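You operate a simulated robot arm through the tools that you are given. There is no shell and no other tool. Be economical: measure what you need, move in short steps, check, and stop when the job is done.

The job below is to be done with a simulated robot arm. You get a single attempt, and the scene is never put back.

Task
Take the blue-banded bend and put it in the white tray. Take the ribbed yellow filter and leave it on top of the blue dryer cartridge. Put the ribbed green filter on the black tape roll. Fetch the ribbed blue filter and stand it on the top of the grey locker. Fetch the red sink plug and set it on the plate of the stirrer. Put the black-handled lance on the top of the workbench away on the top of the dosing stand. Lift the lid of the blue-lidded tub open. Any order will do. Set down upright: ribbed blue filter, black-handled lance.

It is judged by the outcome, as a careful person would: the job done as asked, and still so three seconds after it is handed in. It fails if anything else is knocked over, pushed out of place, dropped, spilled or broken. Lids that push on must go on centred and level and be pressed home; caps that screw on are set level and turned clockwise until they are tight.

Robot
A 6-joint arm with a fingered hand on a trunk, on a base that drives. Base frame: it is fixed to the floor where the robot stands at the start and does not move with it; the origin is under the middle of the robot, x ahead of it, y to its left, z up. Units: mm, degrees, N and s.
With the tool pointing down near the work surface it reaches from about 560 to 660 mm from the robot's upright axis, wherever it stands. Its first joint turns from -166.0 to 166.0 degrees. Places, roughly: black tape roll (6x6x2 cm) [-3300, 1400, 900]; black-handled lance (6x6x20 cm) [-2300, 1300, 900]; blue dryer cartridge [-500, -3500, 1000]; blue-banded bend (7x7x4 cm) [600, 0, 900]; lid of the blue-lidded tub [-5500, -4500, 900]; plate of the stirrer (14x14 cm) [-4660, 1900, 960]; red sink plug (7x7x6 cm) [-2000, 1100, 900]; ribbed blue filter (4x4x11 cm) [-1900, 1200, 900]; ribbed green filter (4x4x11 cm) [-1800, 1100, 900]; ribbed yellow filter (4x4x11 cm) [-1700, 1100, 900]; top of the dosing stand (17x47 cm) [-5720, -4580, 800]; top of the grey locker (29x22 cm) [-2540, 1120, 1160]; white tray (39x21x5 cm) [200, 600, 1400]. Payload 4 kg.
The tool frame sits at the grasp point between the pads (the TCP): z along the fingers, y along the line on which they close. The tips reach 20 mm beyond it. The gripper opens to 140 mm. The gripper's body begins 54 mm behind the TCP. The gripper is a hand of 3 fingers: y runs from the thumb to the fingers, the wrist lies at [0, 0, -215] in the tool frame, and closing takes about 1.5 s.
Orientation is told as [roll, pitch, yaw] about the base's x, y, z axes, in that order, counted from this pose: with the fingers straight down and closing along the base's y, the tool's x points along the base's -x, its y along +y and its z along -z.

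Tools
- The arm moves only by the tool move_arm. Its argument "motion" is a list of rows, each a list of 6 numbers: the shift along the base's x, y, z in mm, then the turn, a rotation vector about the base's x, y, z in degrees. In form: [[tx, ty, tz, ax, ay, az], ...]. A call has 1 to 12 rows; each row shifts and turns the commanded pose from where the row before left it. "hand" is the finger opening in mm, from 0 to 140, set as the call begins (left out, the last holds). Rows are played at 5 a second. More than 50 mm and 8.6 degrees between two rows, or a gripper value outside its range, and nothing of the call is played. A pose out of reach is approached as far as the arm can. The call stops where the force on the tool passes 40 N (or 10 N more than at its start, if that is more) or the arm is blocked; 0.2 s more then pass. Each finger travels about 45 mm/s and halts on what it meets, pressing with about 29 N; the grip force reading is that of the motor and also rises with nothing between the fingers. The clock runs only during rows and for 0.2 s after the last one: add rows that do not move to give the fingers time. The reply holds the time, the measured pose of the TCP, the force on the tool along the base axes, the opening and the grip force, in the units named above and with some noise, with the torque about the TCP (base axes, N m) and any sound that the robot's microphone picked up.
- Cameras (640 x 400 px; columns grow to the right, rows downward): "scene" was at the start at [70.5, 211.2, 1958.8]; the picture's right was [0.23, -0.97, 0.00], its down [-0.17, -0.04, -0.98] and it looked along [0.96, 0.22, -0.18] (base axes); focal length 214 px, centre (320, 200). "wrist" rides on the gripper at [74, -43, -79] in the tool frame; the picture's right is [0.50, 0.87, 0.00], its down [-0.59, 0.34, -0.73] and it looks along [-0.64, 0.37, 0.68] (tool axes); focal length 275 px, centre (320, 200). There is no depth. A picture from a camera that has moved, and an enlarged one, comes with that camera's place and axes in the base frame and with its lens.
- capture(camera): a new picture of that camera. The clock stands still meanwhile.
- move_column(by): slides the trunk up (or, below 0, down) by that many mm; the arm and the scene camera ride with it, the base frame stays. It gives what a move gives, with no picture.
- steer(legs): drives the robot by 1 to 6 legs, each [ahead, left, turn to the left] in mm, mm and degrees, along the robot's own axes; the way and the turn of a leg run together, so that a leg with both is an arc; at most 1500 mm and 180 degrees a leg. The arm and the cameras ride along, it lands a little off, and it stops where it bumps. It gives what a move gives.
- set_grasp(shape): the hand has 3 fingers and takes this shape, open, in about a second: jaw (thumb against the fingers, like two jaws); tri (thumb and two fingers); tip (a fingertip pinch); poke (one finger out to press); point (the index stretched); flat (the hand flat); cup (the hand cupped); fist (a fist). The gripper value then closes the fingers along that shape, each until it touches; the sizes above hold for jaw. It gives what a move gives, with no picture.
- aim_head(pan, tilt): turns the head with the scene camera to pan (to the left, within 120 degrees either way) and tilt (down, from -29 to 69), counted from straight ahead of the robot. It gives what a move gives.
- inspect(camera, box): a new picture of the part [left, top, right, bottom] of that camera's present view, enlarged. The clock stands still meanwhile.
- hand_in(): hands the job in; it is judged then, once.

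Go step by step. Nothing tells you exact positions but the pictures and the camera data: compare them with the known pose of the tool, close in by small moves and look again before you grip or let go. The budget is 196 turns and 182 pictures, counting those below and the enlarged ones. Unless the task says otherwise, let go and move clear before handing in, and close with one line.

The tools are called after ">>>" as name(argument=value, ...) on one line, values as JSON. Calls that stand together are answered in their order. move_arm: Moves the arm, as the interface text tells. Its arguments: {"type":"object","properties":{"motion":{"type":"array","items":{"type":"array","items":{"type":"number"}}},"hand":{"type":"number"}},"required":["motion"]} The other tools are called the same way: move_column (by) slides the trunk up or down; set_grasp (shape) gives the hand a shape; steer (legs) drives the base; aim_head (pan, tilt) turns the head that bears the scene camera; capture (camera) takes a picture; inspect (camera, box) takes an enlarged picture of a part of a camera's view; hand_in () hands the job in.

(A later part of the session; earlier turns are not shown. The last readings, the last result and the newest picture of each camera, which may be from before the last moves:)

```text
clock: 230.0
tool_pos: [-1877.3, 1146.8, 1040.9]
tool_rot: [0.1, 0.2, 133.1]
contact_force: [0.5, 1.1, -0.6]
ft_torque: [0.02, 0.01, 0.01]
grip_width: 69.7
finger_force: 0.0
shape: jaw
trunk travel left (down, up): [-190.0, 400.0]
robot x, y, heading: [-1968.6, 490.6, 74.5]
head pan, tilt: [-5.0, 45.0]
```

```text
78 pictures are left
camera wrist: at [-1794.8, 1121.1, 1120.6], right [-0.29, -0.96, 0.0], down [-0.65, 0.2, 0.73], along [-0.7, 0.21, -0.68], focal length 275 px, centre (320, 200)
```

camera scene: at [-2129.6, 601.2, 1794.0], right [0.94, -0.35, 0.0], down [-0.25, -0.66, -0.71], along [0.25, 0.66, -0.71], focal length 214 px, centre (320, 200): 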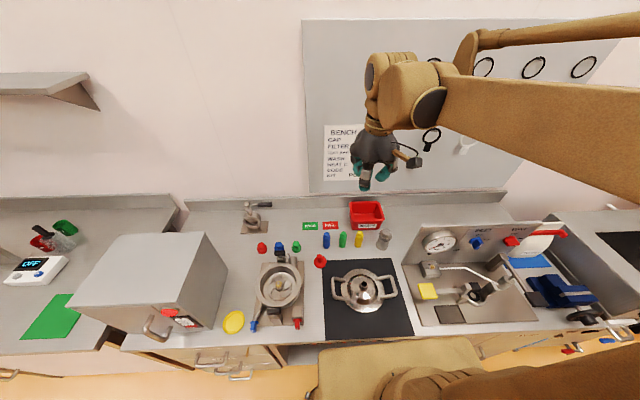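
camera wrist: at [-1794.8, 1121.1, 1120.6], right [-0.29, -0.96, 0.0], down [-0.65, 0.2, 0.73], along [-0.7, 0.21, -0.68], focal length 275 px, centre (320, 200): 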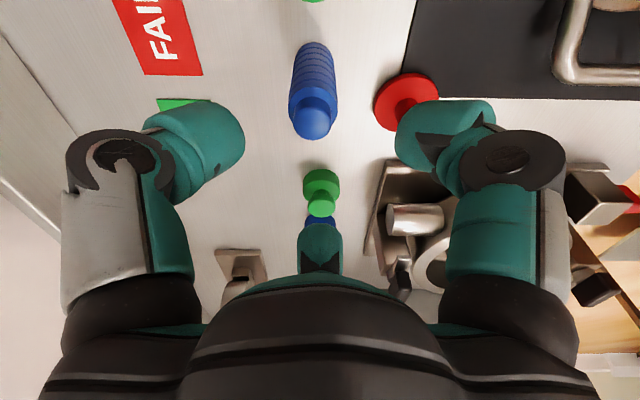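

Centred within a few mm and the plug is clear of the fingers. I descend to grip height and close.

>>> move_arm(motion=[[7, 2, -20, 0, 0, 0], [0, 0, -25, 0, 0, 0], [0, 0, -25, 0, 0, 0], [0, 0, -14, 0, 0, 0]])

>>> capture(camera="wrist")

>>> move_arm(motion=[[0, 0, 0, 0, 0, 0], [0, 0, 0, 0, 0, 0], [0, 0, 0, 0, 0, 0], [0, 0, 0, 0, 0, 0], [0, 0, 0, 0, 0, 0], [0, 0, 0, 0, 0, 0], [0, 0, 0, 0, 0, 0]], hand=0)

>>> capture(camera="wrist")

```text
clock: 231.0
tool_pos: [-1869.5, 1148.1, 956.2]
tool_rot: [0.1, 0.2, 133.1]
contact_force: [0.0, 0.4, -0.2]
ft_torque: [-0.01, 0.02, -0.02]
grip_width: 70.1
finger_force: 0.0
shape: jaw
trunk travel left (down, up): [-190.0, 400.0]
robot x, y, heading: [-1968.7, 493.0, 74.7]
head pan, tilt: [-5.0, 45.0]
```

```text
77 pictures are left
camera wrist: at [-1786.4, 1122.7, 1035.6], right [-0.29, -0.96, 0.0], down [-0.65, 0.2, 0.73], along [-0.7, 0.21, -0.68], focal length 275 px, centre (320, 200)
```

wrist: 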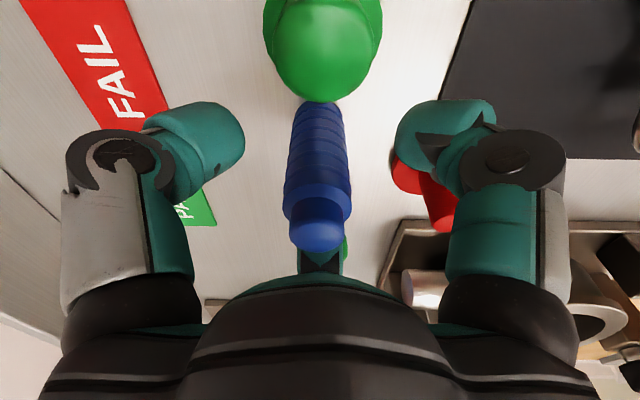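

```text
clock: 232.6
tool_pos: [-1869.5, 1148.6, 956.9]
tool_rot: [0.2, 0.2, 133.2]
contact_force: [-0.2, 0.5, 0.2]
ft_torque: [0.0, -0.01, -0.01]
grip_width: 29.5
finger_force: 29.0
shape: jaw
trunk travel left (down, up): [-190.0, 400.0]
robot x, y, heading: [-1968.2, 491.4, 74.6]
head pan, tilt: [-5.0, 45.0]
```

```text
76 pictures are left
camera wrist: at [-1786.4, 1122.7, 1036.0], right [-0.29, -0.96, 0.0], down [-0.65, 0.2, 0.73], along [-0.7, 0.21, -0.68], focal length 275 px, centre (320, 200)
```

wrist: 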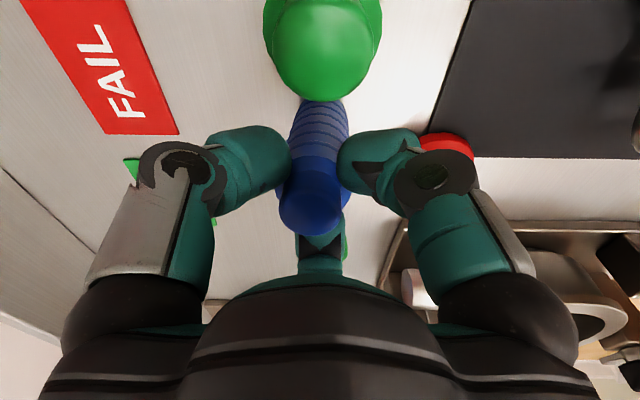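

Gripped with the filter upright (bottom 76 mm below the grip). I lift high and shift left to the locker.

>>> move_arm(motion=[[0, 0, 15, 0, 0, 0], [0, 0, 40, 0, 0, 0], [0, 0, 45, 0, 0, 0], [0, 0, 45, 0, 0, 0], [0, 0, 45, 0, 0, 0], [0, 0, 45, 0, 0, 0]])

>>> move_column(by=200)

>>> steer(legs=[[-69, 356, 0]])

>>> capture(camera="wrist")

>>> capture(camera="scene")

```text
clock: 234.0
tool_pos: [-1868.9, 1147.6, 1192.1]
tool_rot: [0.2, 0.0, 133.1]
contact_force: [0.0, 0.8, -1.8]
ft_torque: [-0.02, 0.02, 0.02]
grip_width: 29.3
finger_force: 29.1
shape: jaw
trunk travel left (down, up): [-190.0, 400.0]
robot x, y, heading: [-1967.8, 490.5, 74.4]
head pan, tilt: [-5.0, 45.0]
```

```text
clock: 236.1
tool_pos: [-1869.2, 1147.2, 1391.6]
tool_rot: [0.1, 0.3, 133.1]
contact_force: [-0.3, 0.6, -0.9]
ft_torque: [0.02, 0.01, 0.0]
grip_width: 29.4
finger_force: 29.0
shape: jaw
trunk travel left (down, up): [-390.0, 200.0]
robot x, y, heading: [-1968.9, 490.9, 74.9]
head pan, tilt: [-5.0, 45.0]
```

```text
clock: 238.5
tool_pos: [-2235.0, 1175.1, 1393.3]
tool_rot: [0.1, 0.2, 133.3]
contact_force: [-0.8, -0.4, 0.0]
ft_torque: [0.0, -0.04, 0.02]
grip_width: 29.4
finger_force: 28.4
shape: jaw
trunk travel left (down, up): [-390.0, 200.0]
robot x, y, heading: [-2329.3, 518.5, 75.0]
head pan, tilt: [-5.0, 45.0]
```

```text
75 pictures are left
camera wrist: at [-2151.5, 1149.8, 1471.3], right [-0.29, -0.96, 0.0], down [-0.65, 0.2, 0.73], along [-0.7, 0.21, -0.68], focal length 275 px, centre (320, 200)
```

wrist: 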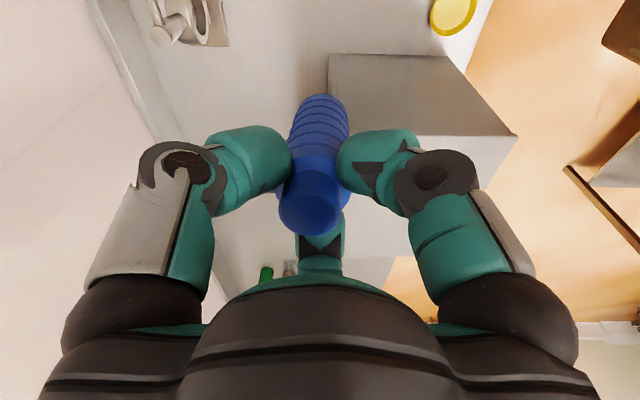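

```text
74 pictures are left
camera scene: at [-2493.5, 627.0, 1794.0], right [0.94, -0.35, 0.0], down [-0.24, -0.66, -0.71], along [0.24, 0.66, -0.71], focal length 214 px, centre (320, 200)
```

scene: 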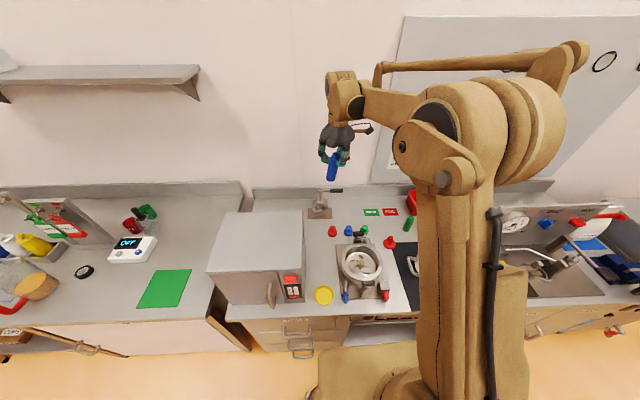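

Locker top centre reads about [-2535, 1115], z≈1160. I move the filter over it and come down close.

>>> move_arm(motion=[[-42, -9, 0, 0, 0, 0], [-42, -9, 0, 0, 0, 0], [-42, -9, 0, 0, 0, 0], [-42, -9, 0, 0, 0, 0], [-42, -9, 0, 0, 0, 0], [-42, -10, 0, 0, 0, 0], [-40, -10, 0, 0, 0, 0], [0, 0, -40, 0, 0, 0], [0, 0, -40, 0, 0, 0], [0, 0, -30, 0, 0, 0]])

>>> capture(camera="wrist")

>>> inspect(camera="scene", box=[190, 140, 350, 300])

```text
clock: 240.7
tool_pos: [-2526.1, 1111.5, 1283.1]
tool_rot: [0.1, 0.2, 133.4]
contact_force: [1.0, 1.4, -0.5]
ft_torque: [-0.04, -0.01, 0.02]
grip_width: 29.5
finger_force: 28.7
shape: jaw
trunk travel left (down, up): [-390.0, 200.0]
robot x, y, heading: [-2328.5, 520.4, 74.7]
head pan, tilt: [-5.0, 45.0]
```

```text
73 pictures are left
camera wrist: at [-2442.7, 1085.5, 1362.4], right [-0.29, -0.96, 0.0], down [-0.65, 0.2, 0.73], along [-0.7, 0.21, -0.68], focal length 275 px, centre (320, 200)
```

wrist: 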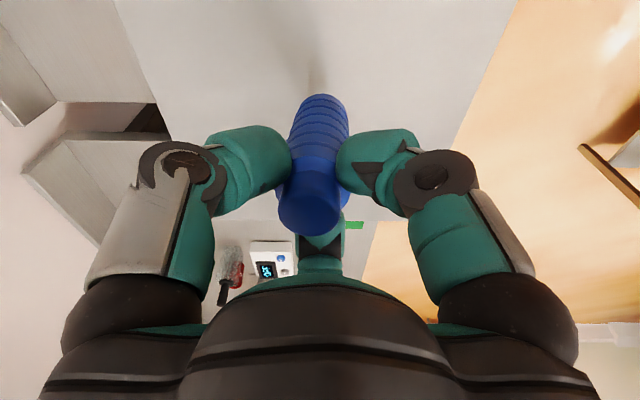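

```text
2.50 times, centred on (270, 220) of scene
camera zoom: at [-2492.4, 627.7, 1794.0], right [0.94, -0.35, 0.0], down [-0.24, -0.66, -0.71], along [0.24, 0.66, -0.71], focal length 536 px, centre (445, 150)
```

zoom: 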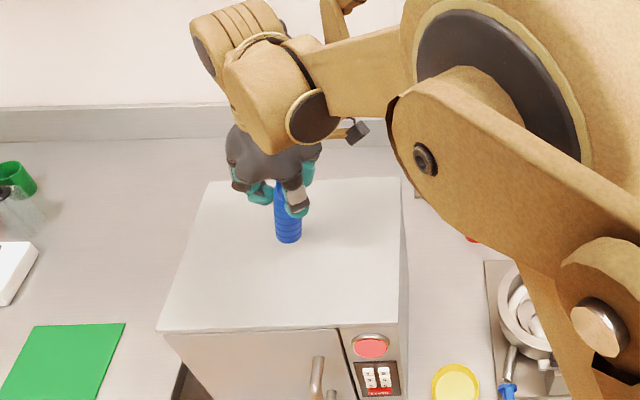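

Well over the locker top. I lower until it touches.

>>> move_arm(motion=[[0, 0, -20, 0, 0, 0], [0, 0, -12, 0, 0, 0], [0, 0, -6, 0, 0, 0], [0, 0, -4, 0, 0, 0], [0, 0, -3, 0, 0, 0], [0, 0, -3, 0, 0, 0], [0, 0, -3, 0, 0, 0]])

>>> inspect(camera="scene", box=[190, 140, 350, 300])

```text
clock: 241.3
tool_pos: [-2526.6, 1109.8, 1253.5]
tool_rot: [0.1, 0.0, 133.3]
contact_force: [-1.7, -0.1, 32.7]
ft_torque: [0.23, 0.17, 0.02]
grip_width: 30.8
finger_force: 29.1
shape: jaw
trunk travel left (down, up): [-390.0, 200.0]
robot x, y, heading: [-2329.9, 516.8, 74.8]
head pan, tilt: [-5.0, 45.0]
stopped in row 3: the force on the tool passed its limit at 45 N (the readings are from after the stop); the commanded pose is now the measured one
```

```text
2.50 times, centred on (270, 220) of scene
camera zoom: at [-2492.1, 624.6, 1794.6], right [0.94, -0.35, 0.0], down [-0.24, -0.66, -0.71], along [0.24, 0.66, -0.71], focal length 536 px, centre (445, 150)
```

zoom: 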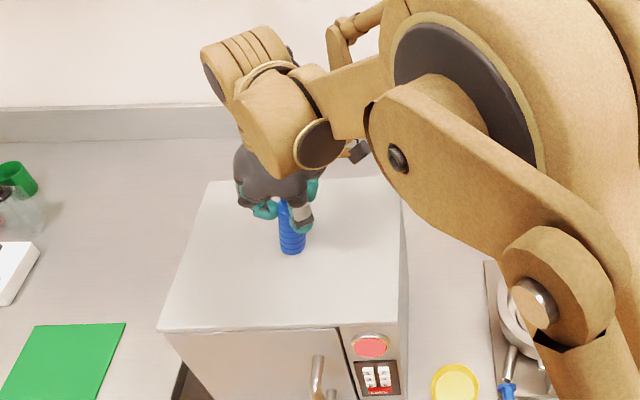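

It stands on the locker. I ease off the pressure, let go and lift clear.

>>> move_arm(motion=[[0, 0, 1.5, 0, 0, 0], [0, 0, 0, 0, 0, 0], [0, 0, 0, 0, 0, 0], [0, 0, 0, 0, 0, 0], [0, 0, 0, 0, 0, 0], [0, 0, 10, 0, 0, 0], [0, 0, 30, 0, 0, 0], [0, 0, 45, 0, 0, 0], [0, 0, 45, 0, 0, 0], [0, 0, 45, 0, 0, 0]], hand=70)

>>> inspect(camera="scene", box=[190, 140, 350, 300])

```text
clock: 243.5
tool_pos: [-2524.8, 1110.6, 1428.6]
tool_rot: [0.1, 0.1, 133.3]
contact_force: [0.0, -0.8, 0.2]
ft_torque: [0.01, 0.01, 0.02]
grip_width: 70.1
finger_force: 0.0
shape: jaw
trunk travel left (down, up): [-390.0, 200.0]
robot x, y, heading: [-2328.5, 521.4, 74.6]
head pan, tilt: [-5.0, 45.0]
```

```text
2.50 times, centred on (270, 220) of scene
camera zoom: at [-2492.2, 625.9, 1794.2], right [0.94, -0.35, 0.0], down [-0.24, -0.66, -0.71], along [0.24, 0.66, -0.71], focal length 536 px, centre (445, 150)
```

zoom: 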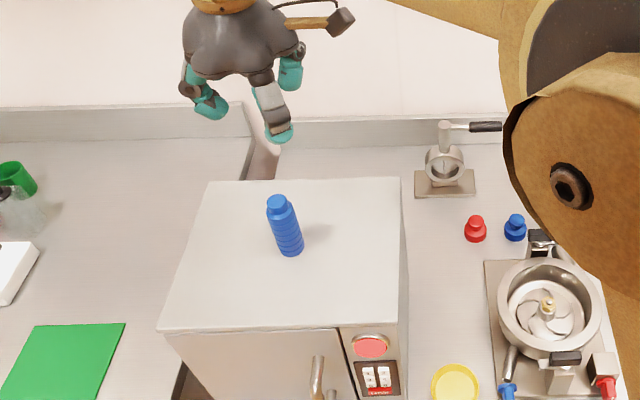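

The blue filter stands on the locker. I move back right for the green filter, expected at about [-1797, 1123].

>>> steer(legs=[[75, -400, 0]])

>>> move_column(by=-200)

>>> move_arm(motion=[[40, 3, 0, 0, 0, 0], [40, 3, 0, 0, 0, 0], [40, 3, 0, 0, 0, 0], [40, 3, 0, 0, 0, 0], [40, 3, 0, 0, 0, 0], [40, 3, 0, 0, 0, 0], [40, 3, 0, 0, 0, 0], [40, 3, 0, 0, 0, 0], [0, 0, -35, 0, 0, 0], [0, 0, -35, 0, 0, 0], [0, 0, -35, 0, 0, 0]])

>>> capture(camera="wrist")

```text
clock: 246.1
tool_pos: [-2110.6, 1077.0, 1428.1]
tool_rot: [0.0, 0.2, 133.4]
contact_force: [1.1, 0.7, -0.2]
ft_torque: [0.0, 0.01, -0.04]
grip_width: 69.4
finger_force: 0.0
shape: jaw
trunk travel left (down, up): [-390.0, 200.0]
robot x, y, heading: [-1918.1, 486.8, 74.8]
head pan, tilt: [-5.0, 45.0]
```

```text
clock: 248.3
tool_pos: [-2110.5, 1077.7, 1227.9]
tool_rot: [0.2, 0.0, 133.5]
contact_force: [0.1, -0.1, 0.3]
ft_torque: [0.04, 0.02, 0.0]
grip_width: 69.6
finger_force: 0.1
shape: jaw
trunk travel left (down, up): [-190.0, 400.0]
robot x, y, heading: [-1917.5, 488.7, 75.0]
head pan, tilt: [-5.0, 45.0]
```

```text
clock: 250.7
tool_pos: [-1789.1, 1104.8, 1120.6]
tool_rot: [0.1, 0.1, 133.4]
contact_force: [-0.9, 0.1, -0.4]
ft_torque: [0.0, 0.01, -0.03]
grip_width: 69.6
finger_force: 0.0
shape: jaw
trunk travel left (down, up): [-190.0, 400.0]
robot x, y, heading: [-1917.2, 483.9, 74.8]
head pan, tilt: [-5.0, 45.0]
```

```text
69 pictures are left
camera wrist: at [-1706.3, 1078.7, 1199.5], right [-0.29, -0.96, 0.0], down [-0.65, 0.2, 0.73], along [-0.7, 0.21, -0.68], focal length 275 px, centre (320, 200)
```

wrist: 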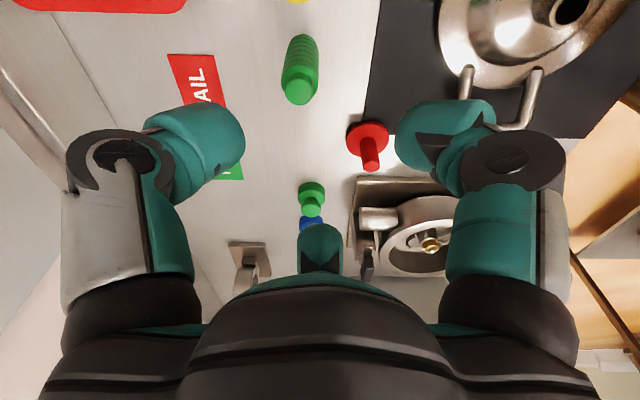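

Green filter confirmed at [-1797, 1123]. I centre, descend and close.

>>> move_arm(motion=[[-4, 10, -20, 0, 0, 0], [-3.5, 9, -30, 0, 0, 0], [0, 0, -30, 0, 0, 0], [0, 0, -30, 0, 0, 0], [0, 0, -30, 0, 0, 0], [0, 0, -23, 0, 0, 0]])

>>> capture(camera="wrist")

>>> move_arm(motion=[[0, 0, 0, 0, 0, 0], [0, 0, 0, 0, 0, 0], [0, 0, 0, 0, 0, 0], [0, 0, 0, 0, 0, 0], [0, 0, 0, 0, 0, 0], [0, 0, 0, 0, 0, 0], [0, 0, 0, 0, 0, 0]], hand=0)

>>> move_arm(motion=[[0, 0, 15, 0, 0, 0], [0, 0, 40, 0, 0, 0], [0, 0, 45, 0, 0, 0], [0, 0, 45, 0, 0, 0], [0, 0, 45, 0, 0, 0], [0, 0, 45, 0, 0, 0]])

>>> capture(camera="wrist")

```text
clock: 252.1
tool_pos: [-1798.5, 1121.0, 958.5]
tool_rot: [0.1, 0.0, 133.4]
contact_force: [-1.1, 0.3, 0.2]
ft_torque: [0.02, 0.0, -0.03]
grip_width: 70.0
finger_force: 0.1
shape: jaw
trunk travel left (down, up): [-190.0, 400.0]
robot x, y, heading: [-1915.5, 488.3, 75.0]
head pan, tilt: [-5.0, 45.0]
```

```text
68 pictures are left
camera wrist: at [-1715.2, 1095.2, 1037.8], right [-0.29, -0.96, 0.0], down [-0.65, 0.2, 0.73], along [-0.7, 0.21, -0.68], focal length 275 px, centre (320, 200)
```

wrist: 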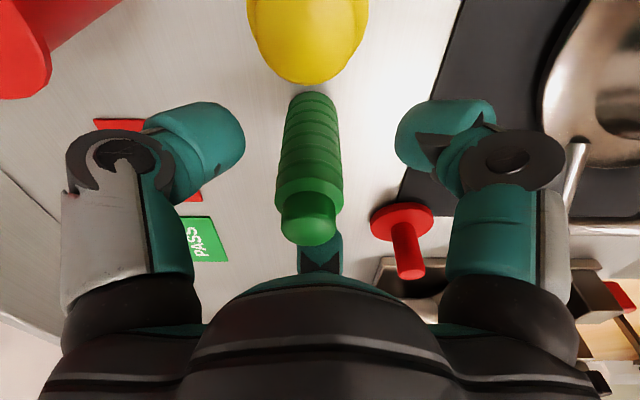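

```text
clock: 253.7
tool_pos: [-1797.4, 1120.6, 959.9]
tool_rot: [0.1, 0.1, 133.4]
contact_force: [-0.1, -1.0, 0.1]
ft_torque: [0.0, -0.02, 0.0]
grip_width: 29.7
finger_force: 28.8
shape: jaw
trunk travel left (down, up): [-190.0, 400.0]
robot x, y, heading: [-1916.3, 487.2, 75.1]
head pan, tilt: [-5.0, 45.0]
```

```text
clock: 255.1
tool_pos: [-1797.7, 1120.4, 1194.5]
tool_rot: [0.1, 0.1, 133.3]
contact_force: [-0.2, 0.4, 0.0]
ft_torque: [0.01, -0.03, -0.01]
grip_width: 29.6
finger_force: 29.2
shape: jaw
trunk travel left (down, up): [-190.0, 400.0]
robot x, y, heading: [-1917.1, 485.5, 74.9]
head pan, tilt: [-5.0, 45.0]
```

```text
67 pictures are left
camera wrist: at [-1715.0, 1094.7, 1274.7], right [-0.29, -0.96, 0.0], down [-0.65, 0.2, 0.73], along [-0.7, 0.21, -0.68], focal length 275 px, centre (320, 200)
```

wrist: 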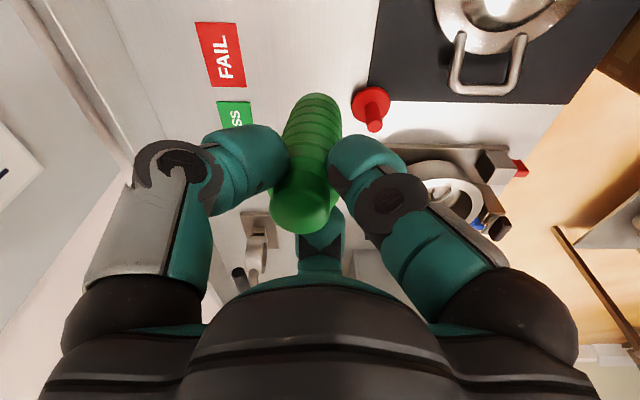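

The green filter is held. I raise it, back away, slide left along the bench and approach the black tape roll near [-3320, 1417].

>>> move_column(by=150)

>>> steer(legs=[[-350, 0, 0], [0, 1480, 0], [200, 0, 0]])

>>> aim_head(pan=-5, tilt=45)

>>> capture(camera="scene")

>>> capture(camera="wrist")

```text
clock: 256.8
tool_pos: [-1798.4, 1121.7, 1345.2]
tool_rot: [0.1, 0.1, 133.5]
contact_force: [0.6, -0.4, -1.0]
ft_torque: [-0.02, -0.01, -0.02]
grip_width: 29.6
finger_force: 29.0
shape: jaw
trunk travel left (down, up): [-340.0, 250.0]
robot x, y, heading: [-1916.5, 486.8, 74.9]
head pan, tilt: [-5.0, 45.0]
```

```text
clock: 267.2
tool_pos: [-3254.5, 1368.6, 1344.1]
tool_rot: [0.1, 0.0, 133.1]
contact_force: [-0.1, 0.9, -1.1]
ft_torque: [0.02, 0.0, 0.04]
grip_width: 29.7
finger_force: 29.0
shape: jaw
trunk travel left (down, up): [-340.0, 250.0]
robot x, y, heading: [-3376.9, 733.6, 74.5]
head pan, tilt: [-5.0, 45.0]
```

```text
clock: 267.8
tool_pos: [-3255.5, 1366.9, 1345.3]
tool_rot: [0.1, 0.1, 133.1]
contact_force: [-0.4, 0.6, -0.1]
ft_torque: [0.02, -0.03, 0.02]
grip_width: 29.4
finger_force: 29.5
shape: jaw
trunk travel left (down, up): [-340.0, 250.0]
robot x, y, heading: [-3378.6, 731.1, 74.5]
head pan, tilt: [-5.0, 45.0]
```

```text
66 pictures are left
camera scene: at [-3537.4, 841.5, 1744.1], right [0.94, -0.35, 0.0], down [-0.25, -0.66, -0.71], along [0.25, 0.66, -0.71], focal length 214 px, centre (320, 200)
```

scene: 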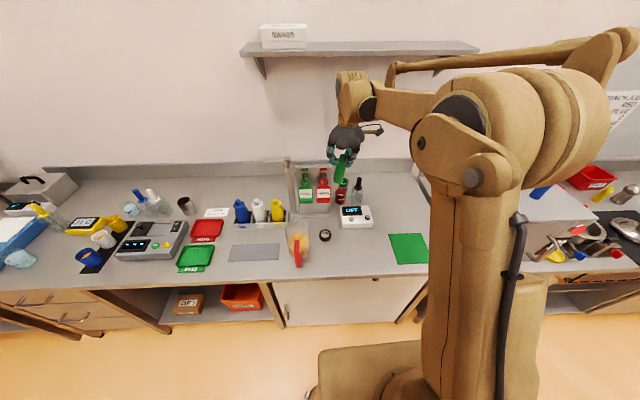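

```text
65 pictures are left
camera wrist: at [-3172.2, 1341.5, 1423.8], right [-0.29, -0.96, 0.0], down [-0.65, 0.2, 0.73], along [-0.7, 0.21, -0.68], focal length 275 px, centre (320, 200)
```

wrist: 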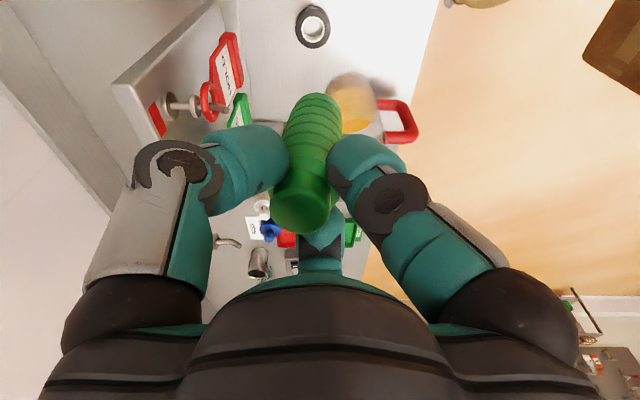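

The tape roll shows at about [-3304, 1392]. I move above it and lower part way to refine.

>>> move_arm(motion=[[-17, 9, 0, 0, 0, 0], [-16, 8, 0, 0, 0, 0], [-16, 8, -20, 0, 0, 0], [0, 0, -45, 0, 0, 0], [0, 0, -45, 0, 0, 0], [0, 0, -45, 0, 0, 0], [0, 0, -45, 0, 0, 0], [0, 0, -35, 0, 0, 0]])

>>> capture(camera="wrist")

>>> inspect(camera="scene", box=[250, 130, 410, 290])

```text
clock: 269.6
tool_pos: [-3305.0, 1393.7, 1107.0]
tool_rot: [0.1, 0.0, 133.0]
contact_force: [-0.8, -0.1, -0.2]
ft_torque: [0.0, -0.02, 0.02]
grip_width: 29.7
finger_force: 28.6
shape: jaw
trunk travel left (down, up): [-340.0, 250.0]
robot x, y, heading: [-3376.9, 732.6, 74.6]
head pan, tilt: [-5.0, 45.0]
```

```text
64 pictures are left
camera wrist: at [-3222.5, 1367.8, 1185.7], right [-0.29, -0.96, 0.0], down [-0.65, 0.2, 0.73], along [-0.7, 0.21, -0.68], focal length 275 px, centre (320, 200)
```

wrist: 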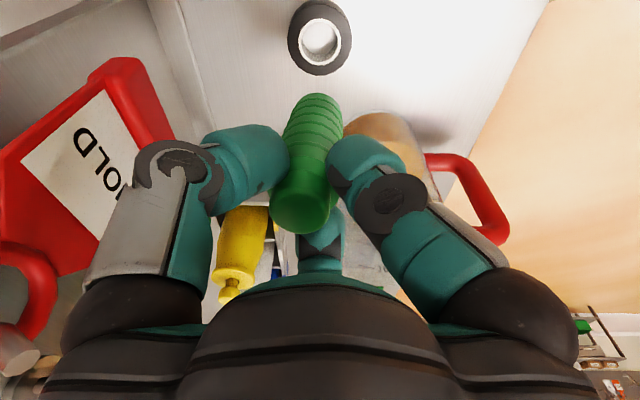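

```text
2.50 times, centred on (330, 210) of scene
camera zoom: at [-3537.3, 842.3, 1744.0], right [0.94, -0.35, 0.0], down [-0.25, -0.66, -0.71], along [0.25, 0.66, -0.71], focal length 536 px, centre (295, 175)
```

zoom: 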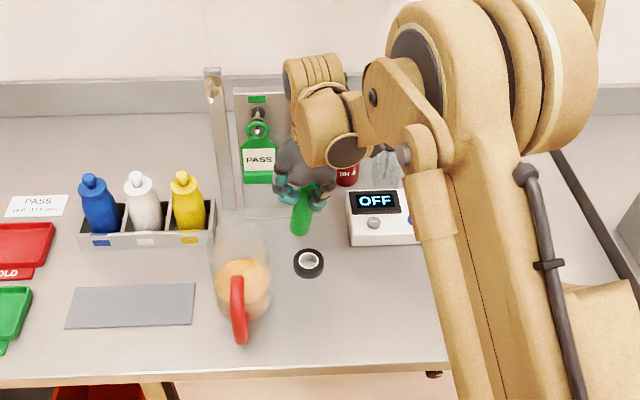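

Roll confirmed at [-3306, 1392], directly below. The glass jug on the left is near, so I turn the hand −43° so no finger points at it, then lower.

>>> move_arm(motion=[[0, 0, 0, 0, 0, -7.2], [0, 0, 0, 0, 0, -7.2], [0, 0, 0, 0, 0, -7.2], [0, 0, 0, 0, 0, -7.2], [0, 0, 0, 0, 0, -7.2], [0, 0, 0, 0, 0, -7], [0, 0, -40, 0, 0, 0], [0, 0, -40, 0, 0, 0]])

>>> capture(camera="wrist")

>>> inspect(camera="scene", box=[250, 130, 410, 290])

```text
clock: 271.4
tool_pos: [-3303.4, 1394.2, 1028.2]
tool_rot: [0.0, 0.1, 89.9]
contact_force: [0.6, 0.2, -0.3]
ft_torque: [-0.01, 0.0, -0.01]
grip_width: 29.7
finger_force: 28.6
shape: jaw
trunk travel left (down, up): [-340.0, 250.0]
robot x, y, heading: [-3378.3, 731.7, 74.7]
head pan, tilt: [-5.0, 45.0]
```

```text
62 pictures are left
camera wrist: at [-3258.9, 1319.5, 1107.0], right [-0.87, -0.5, 0.0], down [-0.34, 0.59, 0.73], along [-0.37, 0.63, -0.68], focal length 275 px, centre (320, 200)
```

wrist: 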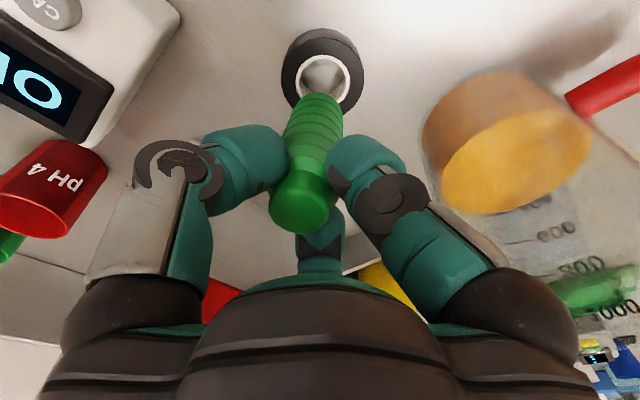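

```text
2.50 times, centred on (330, 210) of scene
camera zoom: at [-3537.4, 842.3, 1744.0], right [0.94, -0.35, 0.0], down [-0.25, -0.66, -0.71], along [0.25, 0.66, -0.71], focal length 536 px, centre (295, 175)
```

zoom: 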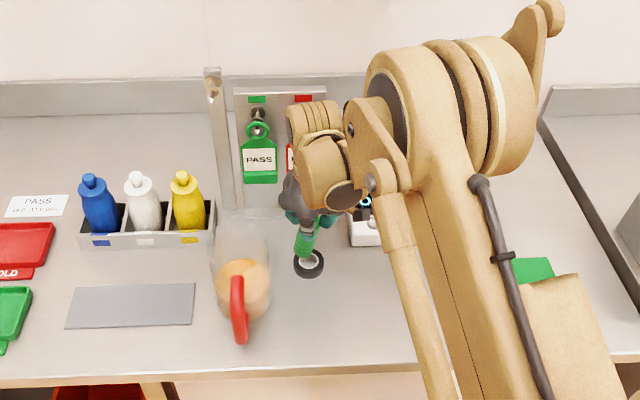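

Nearly over the roll, but the two cameras differ by about a centimetre. I lower to just above it and compare again.

>>> move_arm(motion=[[0, 0, -20, 0, 0, 0], [0, 0, -16, 0, 0, 0]])

>>> inspect(camera="wrist", box=[220, 0, 420, 240])

>>> inspect(camera="scene", box=[290, 200, 350, 260])

```text
clock: 271.8
tool_pos: [-3305.6, 1392.8, 1017.8]
tool_rot: [0.1, 0.0, 90.0]
contact_force: [-1.2, -0.7, 29.9]
ft_torque: [0.17, -0.16, 0.05]
grip_width: 31.4
finger_force: 29.4
shape: jaw
trunk travel left (down, up): [-340.0, 250.0]
robot x, y, heading: [-3377.1, 735.3, 74.4]
head pan, tilt: [-5.0, 45.0]
stopped in row 2: the force on the tool passed its limit at 64 N (the readings are from after the stop); the commanded pose is now the measured one
```

```text
1.67 times, centred on (320, 120) of wrist
camera zoom: at [-3260.9, 1317.8, 1096.1], right [-0.86, -0.5, 0.0], down [-0.34, 0.59, 0.74], along [-0.37, 0.64, -0.68], focal length 459 px, centre (320, 333)
```

zoom: 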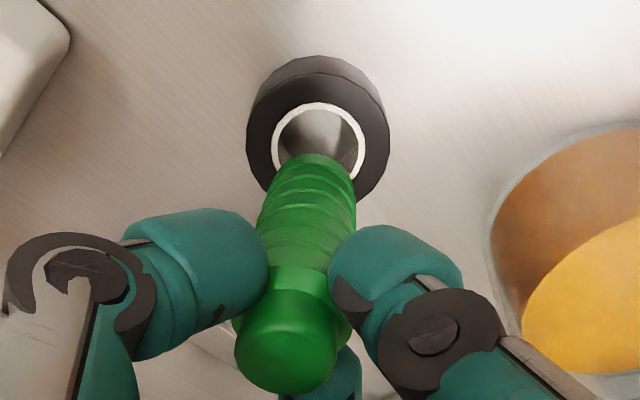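

```text
6.67 times, centred on (320, 230) of scene
camera zoom: at [-3538.2, 838.4, 1744.6], right [0.94, -0.35, 0.0], down [-0.25, -0.66, -0.71], along [0.25, 0.66, -0.71], focal length 1430 px, centre (320, 0)
```

zoom: 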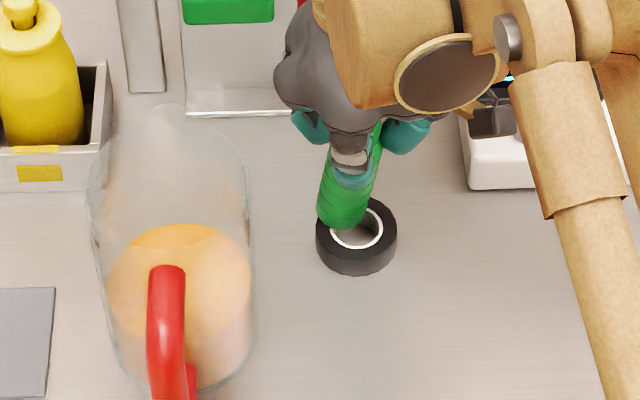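

It touched the roll's far rim: the filter bottom is about 20 mm too far in +y and slightly tilted. I lift a bit, shift (+5, −18), and look.

>>> move_arm(motion=[[0, 0, 15, 0, 0, 0], [5, -9, 0, 0, 0, 0], [0, -9, 0, 0, 0, 0], [0, 0, 0, 0, 0, 0]])

>>> inspect(camera="wrist", box=[220, 0, 420, 240])

>>> inspect(camera="scene", box=[290, 200, 350, 260])

```text
clock: 272.8
tool_pos: [-3299.5, 1377.7, 1029.3]
tool_rot: [0.2, 0.1, 90.2]
contact_force: [-0.4, -0.5, -0.9]
ft_torque: [-0.01, -0.03, -0.04]
grip_width: 30.6
finger_force: 29.3
shape: jaw
trunk travel left (down, up): [-340.0, 250.0]
robot x, y, heading: [-3374.8, 736.1, 74.5]
head pan, tilt: [-5.0, 45.0]
```

```text
1.67 times, centred on (320, 120) of wrist
camera zoom: at [-3255.3, 1302.0, 1108.7], right [-0.87, -0.5, 0.0], down [-0.34, 0.59, 0.73], along [-0.37, 0.63, -0.68], focal length 459 px, centre (320, 333)
```

zoom: 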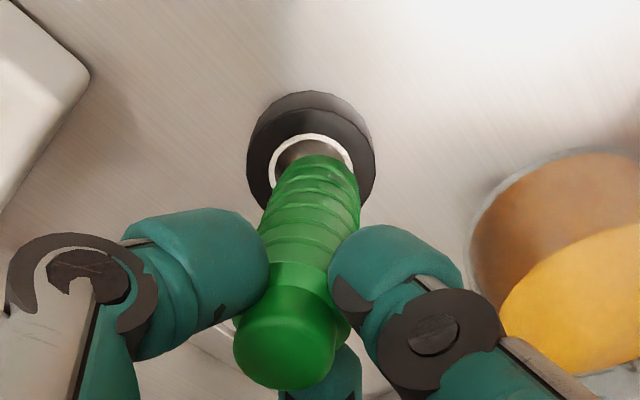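

```text
6.67 times, centred on (320, 230) of scene
camera zoom: at [-3537.3, 841.8, 1744.1], right [0.94, -0.35, 0.0], down [-0.25, -0.66, -0.71], along [0.25, 0.66, -0.71], focal length 1430 px, centre (320, 0)
```

zoom: 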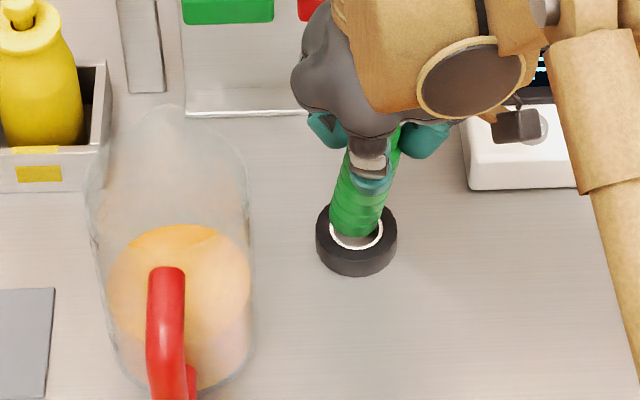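

Now the filter bottom is right over the roll. I lower gently until contact.

>>> move_arm(motion=[[0, -1, -5, 0, 0, 0], [0, 0, -3, 0, 0, 0], [0, 0, -2, 0, 0, 0], [0, 0, -2, 0, 0, 0], [0, 0, -1.5, 0, 0, 0], [0, 0, -1.5, 0, 0, 0]])

>>> inspect(camera="wrist", box=[220, 0, 420, 240])

>>> inspect(camera="scene", box=[290, 200, 350, 260])

```text
clock: 274.2
tool_pos: [-3299.0, 1372.9, 1017.7]
tool_rot: [0.0, -0.1, 90.1]
contact_force: [-2.5, 1.7, 34.5]
ft_torque: [0.51, 0.01, 0.07]
grip_width: 31.4
finger_force: 28.8
shape: jaw
trunk travel left (down, up): [-340.0, 250.0]
robot x, y, heading: [-3377.5, 734.4, 74.7]
head pan, tilt: [-5.0, 45.0]
```

```text
1.67 times, centred on (320, 120) of wrist
camera zoom: at [-3255.6, 1298.0, 1096.0], right [-0.86, -0.5, 0.0], down [-0.34, 0.59, 0.74], along [-0.37, 0.64, -0.68], focal length 459 px, centre (320, 333)
```

zoom: 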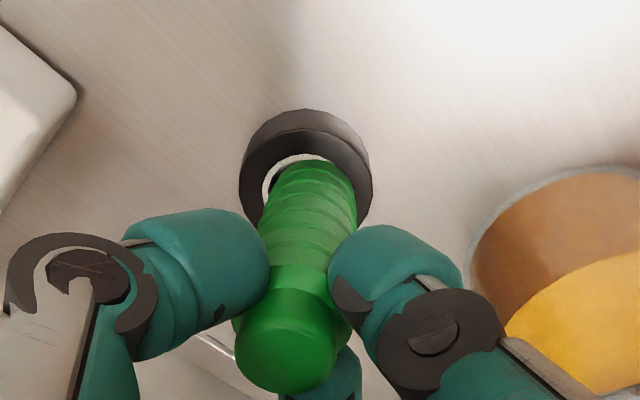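

```text
6.67 times, centred on (320, 230) of scene
camera zoom: at [-3538.6, 837.5, 1744.6], right [0.94, -0.35, 0.0], down [-0.25, -0.66, -0.71], along [0.25, 0.66, -0.71], focal length 1430 px, centre (320, 0)
```

zoom: 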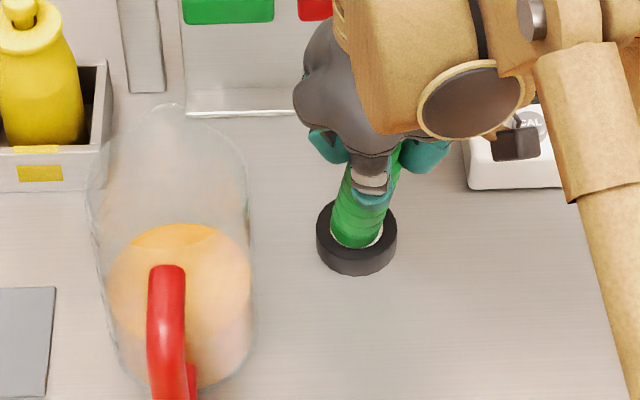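

Filter bottom and roll are concentric within a few mm. I release slowly and look.

>>> move_arm(motion=[[0, 0, 1, 0, 0, 0], [0, 0, 0, 0, 0, 0], [0, 0, 0, 0, 0, 0], [0, 0, 0, 0, 0, 0]], hand=55)

>>> capture(camera="wrist")

>>> inspect(camera="scene", box=[290, 200, 350, 260])

```text
clock: 275.2
tool_pos: [-3298.6, 1375.8, 1015.7]
tool_rot: [0.0, 0.1, 90.0]
contact_force: [0.2, 0.4, 0.7]
ft_torque: [0.0, -0.04, -0.01]
grip_width: 54.6
finger_force: 0.1
shape: jaw
trunk travel left (down, up): [-340.0, 250.0]
robot x, y, heading: [-3379.8, 730.5, 74.6]
head pan, tilt: [-5.0, 45.0]
```

```text
54 pictures are left
camera wrist: at [-3254.6, 1300.3, 1094.5], right [-0.87, -0.5, 0.0], down [-0.34, 0.59, 0.73], along [-0.37, 0.63, -0.68], focal length 275 px, centre (320, 200)
```

wrist: 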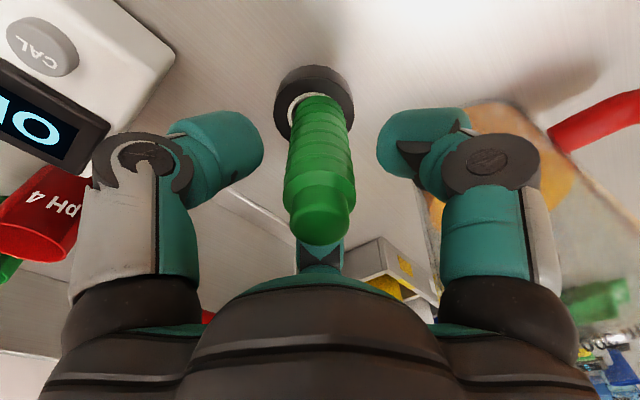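

```text
6.67 times, centred on (320, 230) of scene
camera zoom: at [-3537.5, 841.3, 1744.1], right [0.94, -0.35, 0.0], down [-0.25, -0.66, -0.71], along [0.25, 0.66, -0.71], focal length 1430 px, centre (320, 0)
```

zoom: 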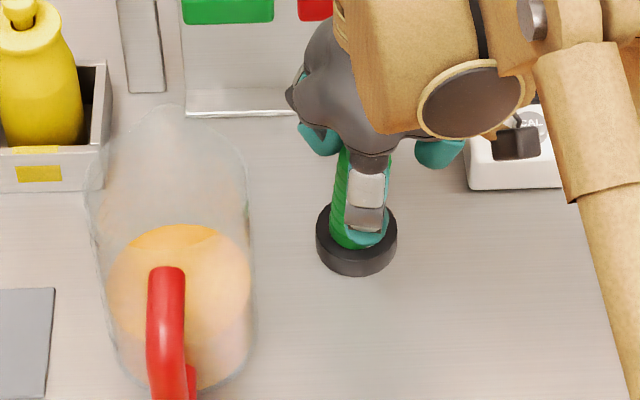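

It settled upright on the roll. I lift straight up.

>>> move_arm(motion=[[0, 0, 10, 0, 0, 0], [0, 0, 20, 0, 0, 0], [0, 0, 30, 0, 0, 0], [0, 0, 45, 0, 0, 0], [0, 0, 45, 0, 0, 0], [0, 0, 45, 0, 0, 0]])

>>> inspect(camera="scene", box=[240, 160, 400, 290])

```text
clock: 276.6
tool_pos: [-3299.7, 1373.5, 1212.5]
tool_rot: [0.2, 0.1, 90.1]
contact_force: [0.7, -0.4, -0.6]
ft_torque: [0.02, 0.03, -0.03]
grip_width: 54.6
finger_force: 0.0
shape: jaw
trunk travel left (down, up): [-340.0, 250.0]
robot x, y, heading: [-3377.4, 734.4, 74.8]
head pan, tilt: [-5.0, 45.0]
```

```text
3.08 times, centred on (320, 225) of scene
camera zoom: at [-3537.6, 840.1, 1744.2], right [0.94, -0.35, 0.0], down [-0.25, -0.66, -0.71], along [0.25, 0.66, -0.71], focal length 660 px, centre (320, 123)
```

zoom: 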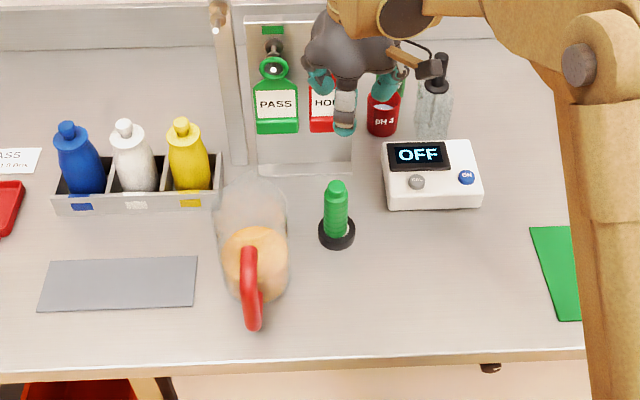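

Green filter stands on the roll. Now back to the workbench for the red sink plug at about [-1937, 1077].

>>> steer(legs=[[-350, 0, 0], [0, -1480, 0], [455, 0, 0]])

>>> move_arm(motion=[[0, 0, 0, 0, 0, 0]])

>>> capture(camera="wrist")

```text
clock: 288.2
tool_pos: [-1837.5, 1090.2, 1212.6]
tool_rot: [0.2, 0.1, 90.3]
contact_force: [-0.5, 0.3, 0.0]
ft_torque: [-0.02, -0.01, -0.04]
grip_width: 54.9
finger_force: 0.1
shape: jaw
trunk travel left (down, up): [-340.0, 250.0]
robot x, y, heading: [-1917.8, 449.5, 74.8]
head pan, tilt: [-5.0, 45.0]
```

```text
clock: 288.6
tool_pos: [-1836.8, 1090.9, 1211.4]
tool_rot: [0.0, 0.0, 90.3]
contact_force: [0.8, -0.4, 1.0]
ft_torque: [0.01, 0.02, 0.0]
grip_width: 54.7
finger_force: 0.1
shape: jaw
trunk travel left (down, up): [-340.0, 250.0]
robot x, y, heading: [-1915.6, 450.6, 75.0]
head pan, tilt: [-5.0, 45.0]
```

```text
51 pictures are left
camera wrist: at [-1793.5, 1015.2, 1290.5], right [-0.86, -0.5, 0.0], down [-0.34, 0.59, 0.73], along [-0.37, 0.63, -0.68], focal length 275 px, centre (320, 200)
```

wrist: 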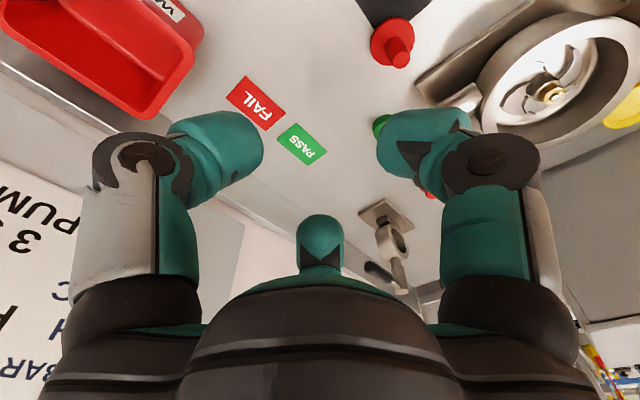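

Plug confirmed at [-1946, 1077]. I move above it and descend part way.

>>> move_arm(motion=[[-37, -4, 0, 0, 0, 0], [-36, -4, 0, 0, 0, 0], [-36, -5, 0, 0, 0, 0], [0, 0, -45, 0, 0, 0], [0, 0, -45, 0, 0, 0], [0, 0, -45, 0, 0, 0], [0, 0, -45, 0, 0, 0], [0, 0, -30, 0, 0, 0]])

>>> capture(camera="wrist")

```text
clock: 290.4
tool_pos: [-1946.6, 1076.8, 1000.4]
tool_rot: [0.1, 0.0, 90.3]
contact_force: [0.3, 0.8, 0.7]
ft_torque: [-0.04, -0.01, 0.01]
grip_width: 54.9
finger_force: 0.1
shape: jaw
trunk travel left (down, up): [-340.0, 250.0]
robot x, y, heading: [-1914.5, 450.4, 74.9]
head pan, tilt: [-5.0, 45.0]
```

```text
50 pictures are left
camera wrist: at [-1902.3, 1003.2, 1080.3], right [-0.86, -0.5, 0.0], down [-0.34, 0.59, 0.73], along [-0.37, 0.63, -0.68], focal length 275 px, centre (320, 200)
```

wrist: 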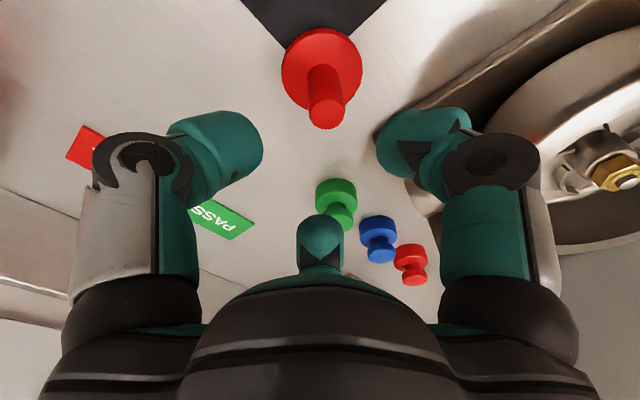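

Aligned within 2 mm. I descend over the knob and close.

>>> move_arm(motion=[[-2, 0, -25, 0, 0, 0], [0, 0, -25, 0, 0, 0], [0, 0, -25, 0, 0, 0], [0, 0, -19, 0, 0, 0]])

>>> move_arm(motion=[[0, 0, 0, 0, 0, 0], [0, 0, 0, 0, 0, 0], [0, 0, 0, 0, 0, 0], [0, 0, 0, 0, 0, 0], [0, 0, 0, 0, 0, 0], [0, 0, 0, 0, 0, 0]], hand=0)

>>> capture(camera="wrist")

```text
clock: 291.4
tool_pos: [-1947.7, 1076.5, 907.2]
tool_rot: [0.1, 0.1, 90.2]
contact_force: [0.5, -1.0, -0.6]
ft_torque: [-0.02, -0.03, -0.01]
grip_width: 54.9
finger_force: 0.0
shape: jaw
trunk travel left (down, up): [-340.0, 250.0]
robot x, y, heading: [-1913.5, 454.0, 74.7]
head pan, tilt: [-5.0, 45.0]
```

```text
clock: 292.8
tool_pos: [-1948.4, 1077.1, 908.3]
tool_rot: [0.1, 0.1, 90.3]
contact_force: [0.0, -0.5, -0.4]
ft_torque: [-0.01, -0.01, -0.01]
grip_width: 17.5
finger_force: 28.8
shape: jaw
trunk travel left (down, up): [-340.0, 250.0]
robot x, y, heading: [-1916.2, 451.6, 74.8]
head pan, tilt: [-5.0, 45.0]
```

```text
49 pictures are left
camera wrist: at [-1904.0, 1001.7, 986.2], right [-0.86, -0.5, 0.0], down [-0.34, 0.59, 0.73], along [-0.37, 0.63, -0.68], focal length 275 px, centre (320, 200)
```

wrist: 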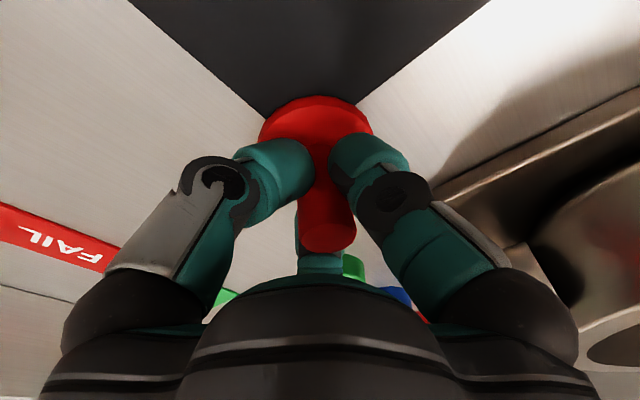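

The plug is held by its knob. I lift, back out, slide left along the bench toward the stirrer near [-4660, 1900].

>>> move_arm(motion=[[0, 0, 15, 0, 0, 0], [0, 0, 40, 0, 0, 0], [0, 0, 45, 0, 0, 0], [0, 0, 45, 0, 0, 0], [0, 0, 45, 0, 0, 0], [0, 0, 45, 0, 0, 0]])

>>> move_column(by=150)

>>> steer(legs=[[-400, 0, 0], [0, 1500, 0], [0, 1350, 0], [230, 0, 0]])

>>> capture(camera="scene")

```text
clock: 294.2
tool_pos: [-1949.3, 1074.4, 1146.1]
tool_rot: [0.1, 0.0, 90.2]
contact_force: [-0.1, -0.4, -0.5]
ft_torque: [0.0, 0.01, -0.02]
grip_width: 17.3
finger_force: 28.8
shape: jaw
trunk travel left (down, up): [-340.0, 250.0]
robot x, y, heading: [-1916.0, 446.3, 74.7]
head pan, tilt: [-5.0, 45.0]
```

```text
clock: 296.0
tool_pos: [-1949.4, 1075.2, 1297.1]
tool_rot: [0.1, 0.1, 90.2]
contact_force: [-0.5, 0.5, -0.4]
ft_torque: [-0.03, 0.02, 0.02]
grip_width: 17.6
finger_force: 29.2
shape: jaw
trunk travel left (down, up): [-490.0, 100.0]
robot x, y, heading: [-1912.8, 447.8, 74.8]
head pan, tilt: [-5.0, 45.0]
```

```text
clock: 313.0
tool_pos: [-4652.1, 1715.4, 1295.6]
tool_rot: [0.2, 0.1, 88.0]
contact_force: [0.3, 0.8, -0.3]
ft_torque: [-0.03, -0.02, -0.04]
grip_width: 17.3
finger_force: 28.7
shape: jaw
trunk travel left (down, up): [-490.0, 100.0]
robot x, y, heading: [-4641.5, 1089.2, 72.3]
head pan, tilt: [-5.0, 45.0]
```

```text
48 pictures are left
camera scene: at [-4798.0, 1202.3, 1894.0], right [0.92, -0.38, 0.0], down [-0.27, -0.65, -0.71], along [0.27, 0.65, -0.71], focal length 214 px, centre (320, 200)
```

scene: 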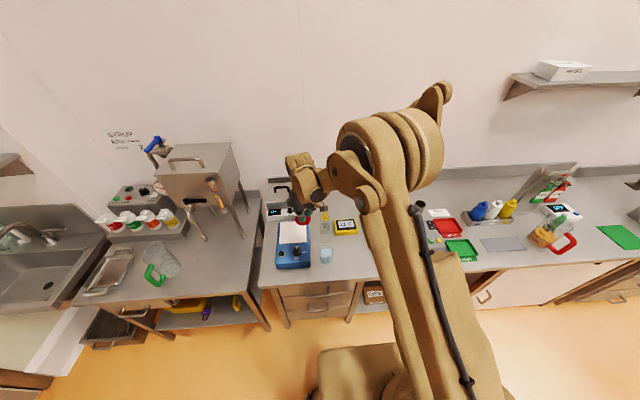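

I see the blue stirrer with its white plate right in front. I zoom for its exact place.

>>> inspect(camera="scene", box=[240, 160, 380, 280])

>>> capture(camera="wrist")

```text
3.33 times, centred on (310, 220) of scene
camera zoom: at [-4798.0, 1202.3, 1894.0], right [0.92, -0.38, 0.0], down [-0.27, -0.65, -0.71], along [0.27, 0.65, -0.71], focal length 715 px, centre (353, 133)
```

zoom: 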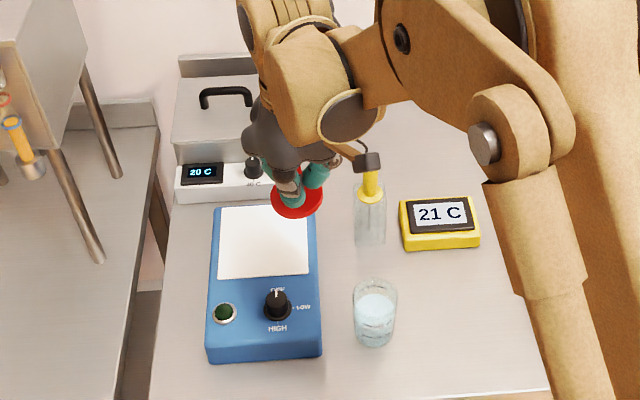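

```text
46 pictures are left
camera wrist: at [-4611.2, 1638.7, 1374.4], right [-0.88, -0.47, 0.0], down [-0.32, 0.6, 0.73], along [-0.35, 0.65, -0.68], focal length 275 px, centre (320, 200)
```

wrist: 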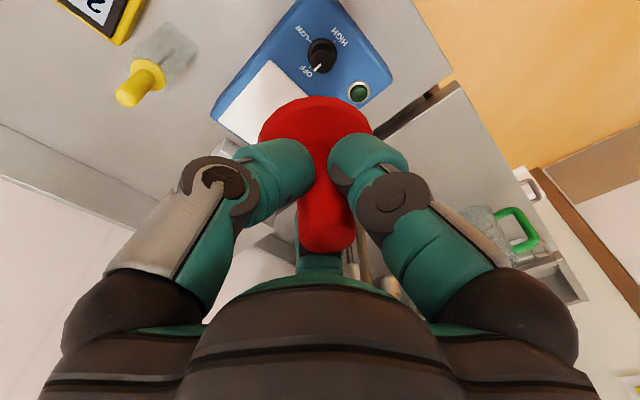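

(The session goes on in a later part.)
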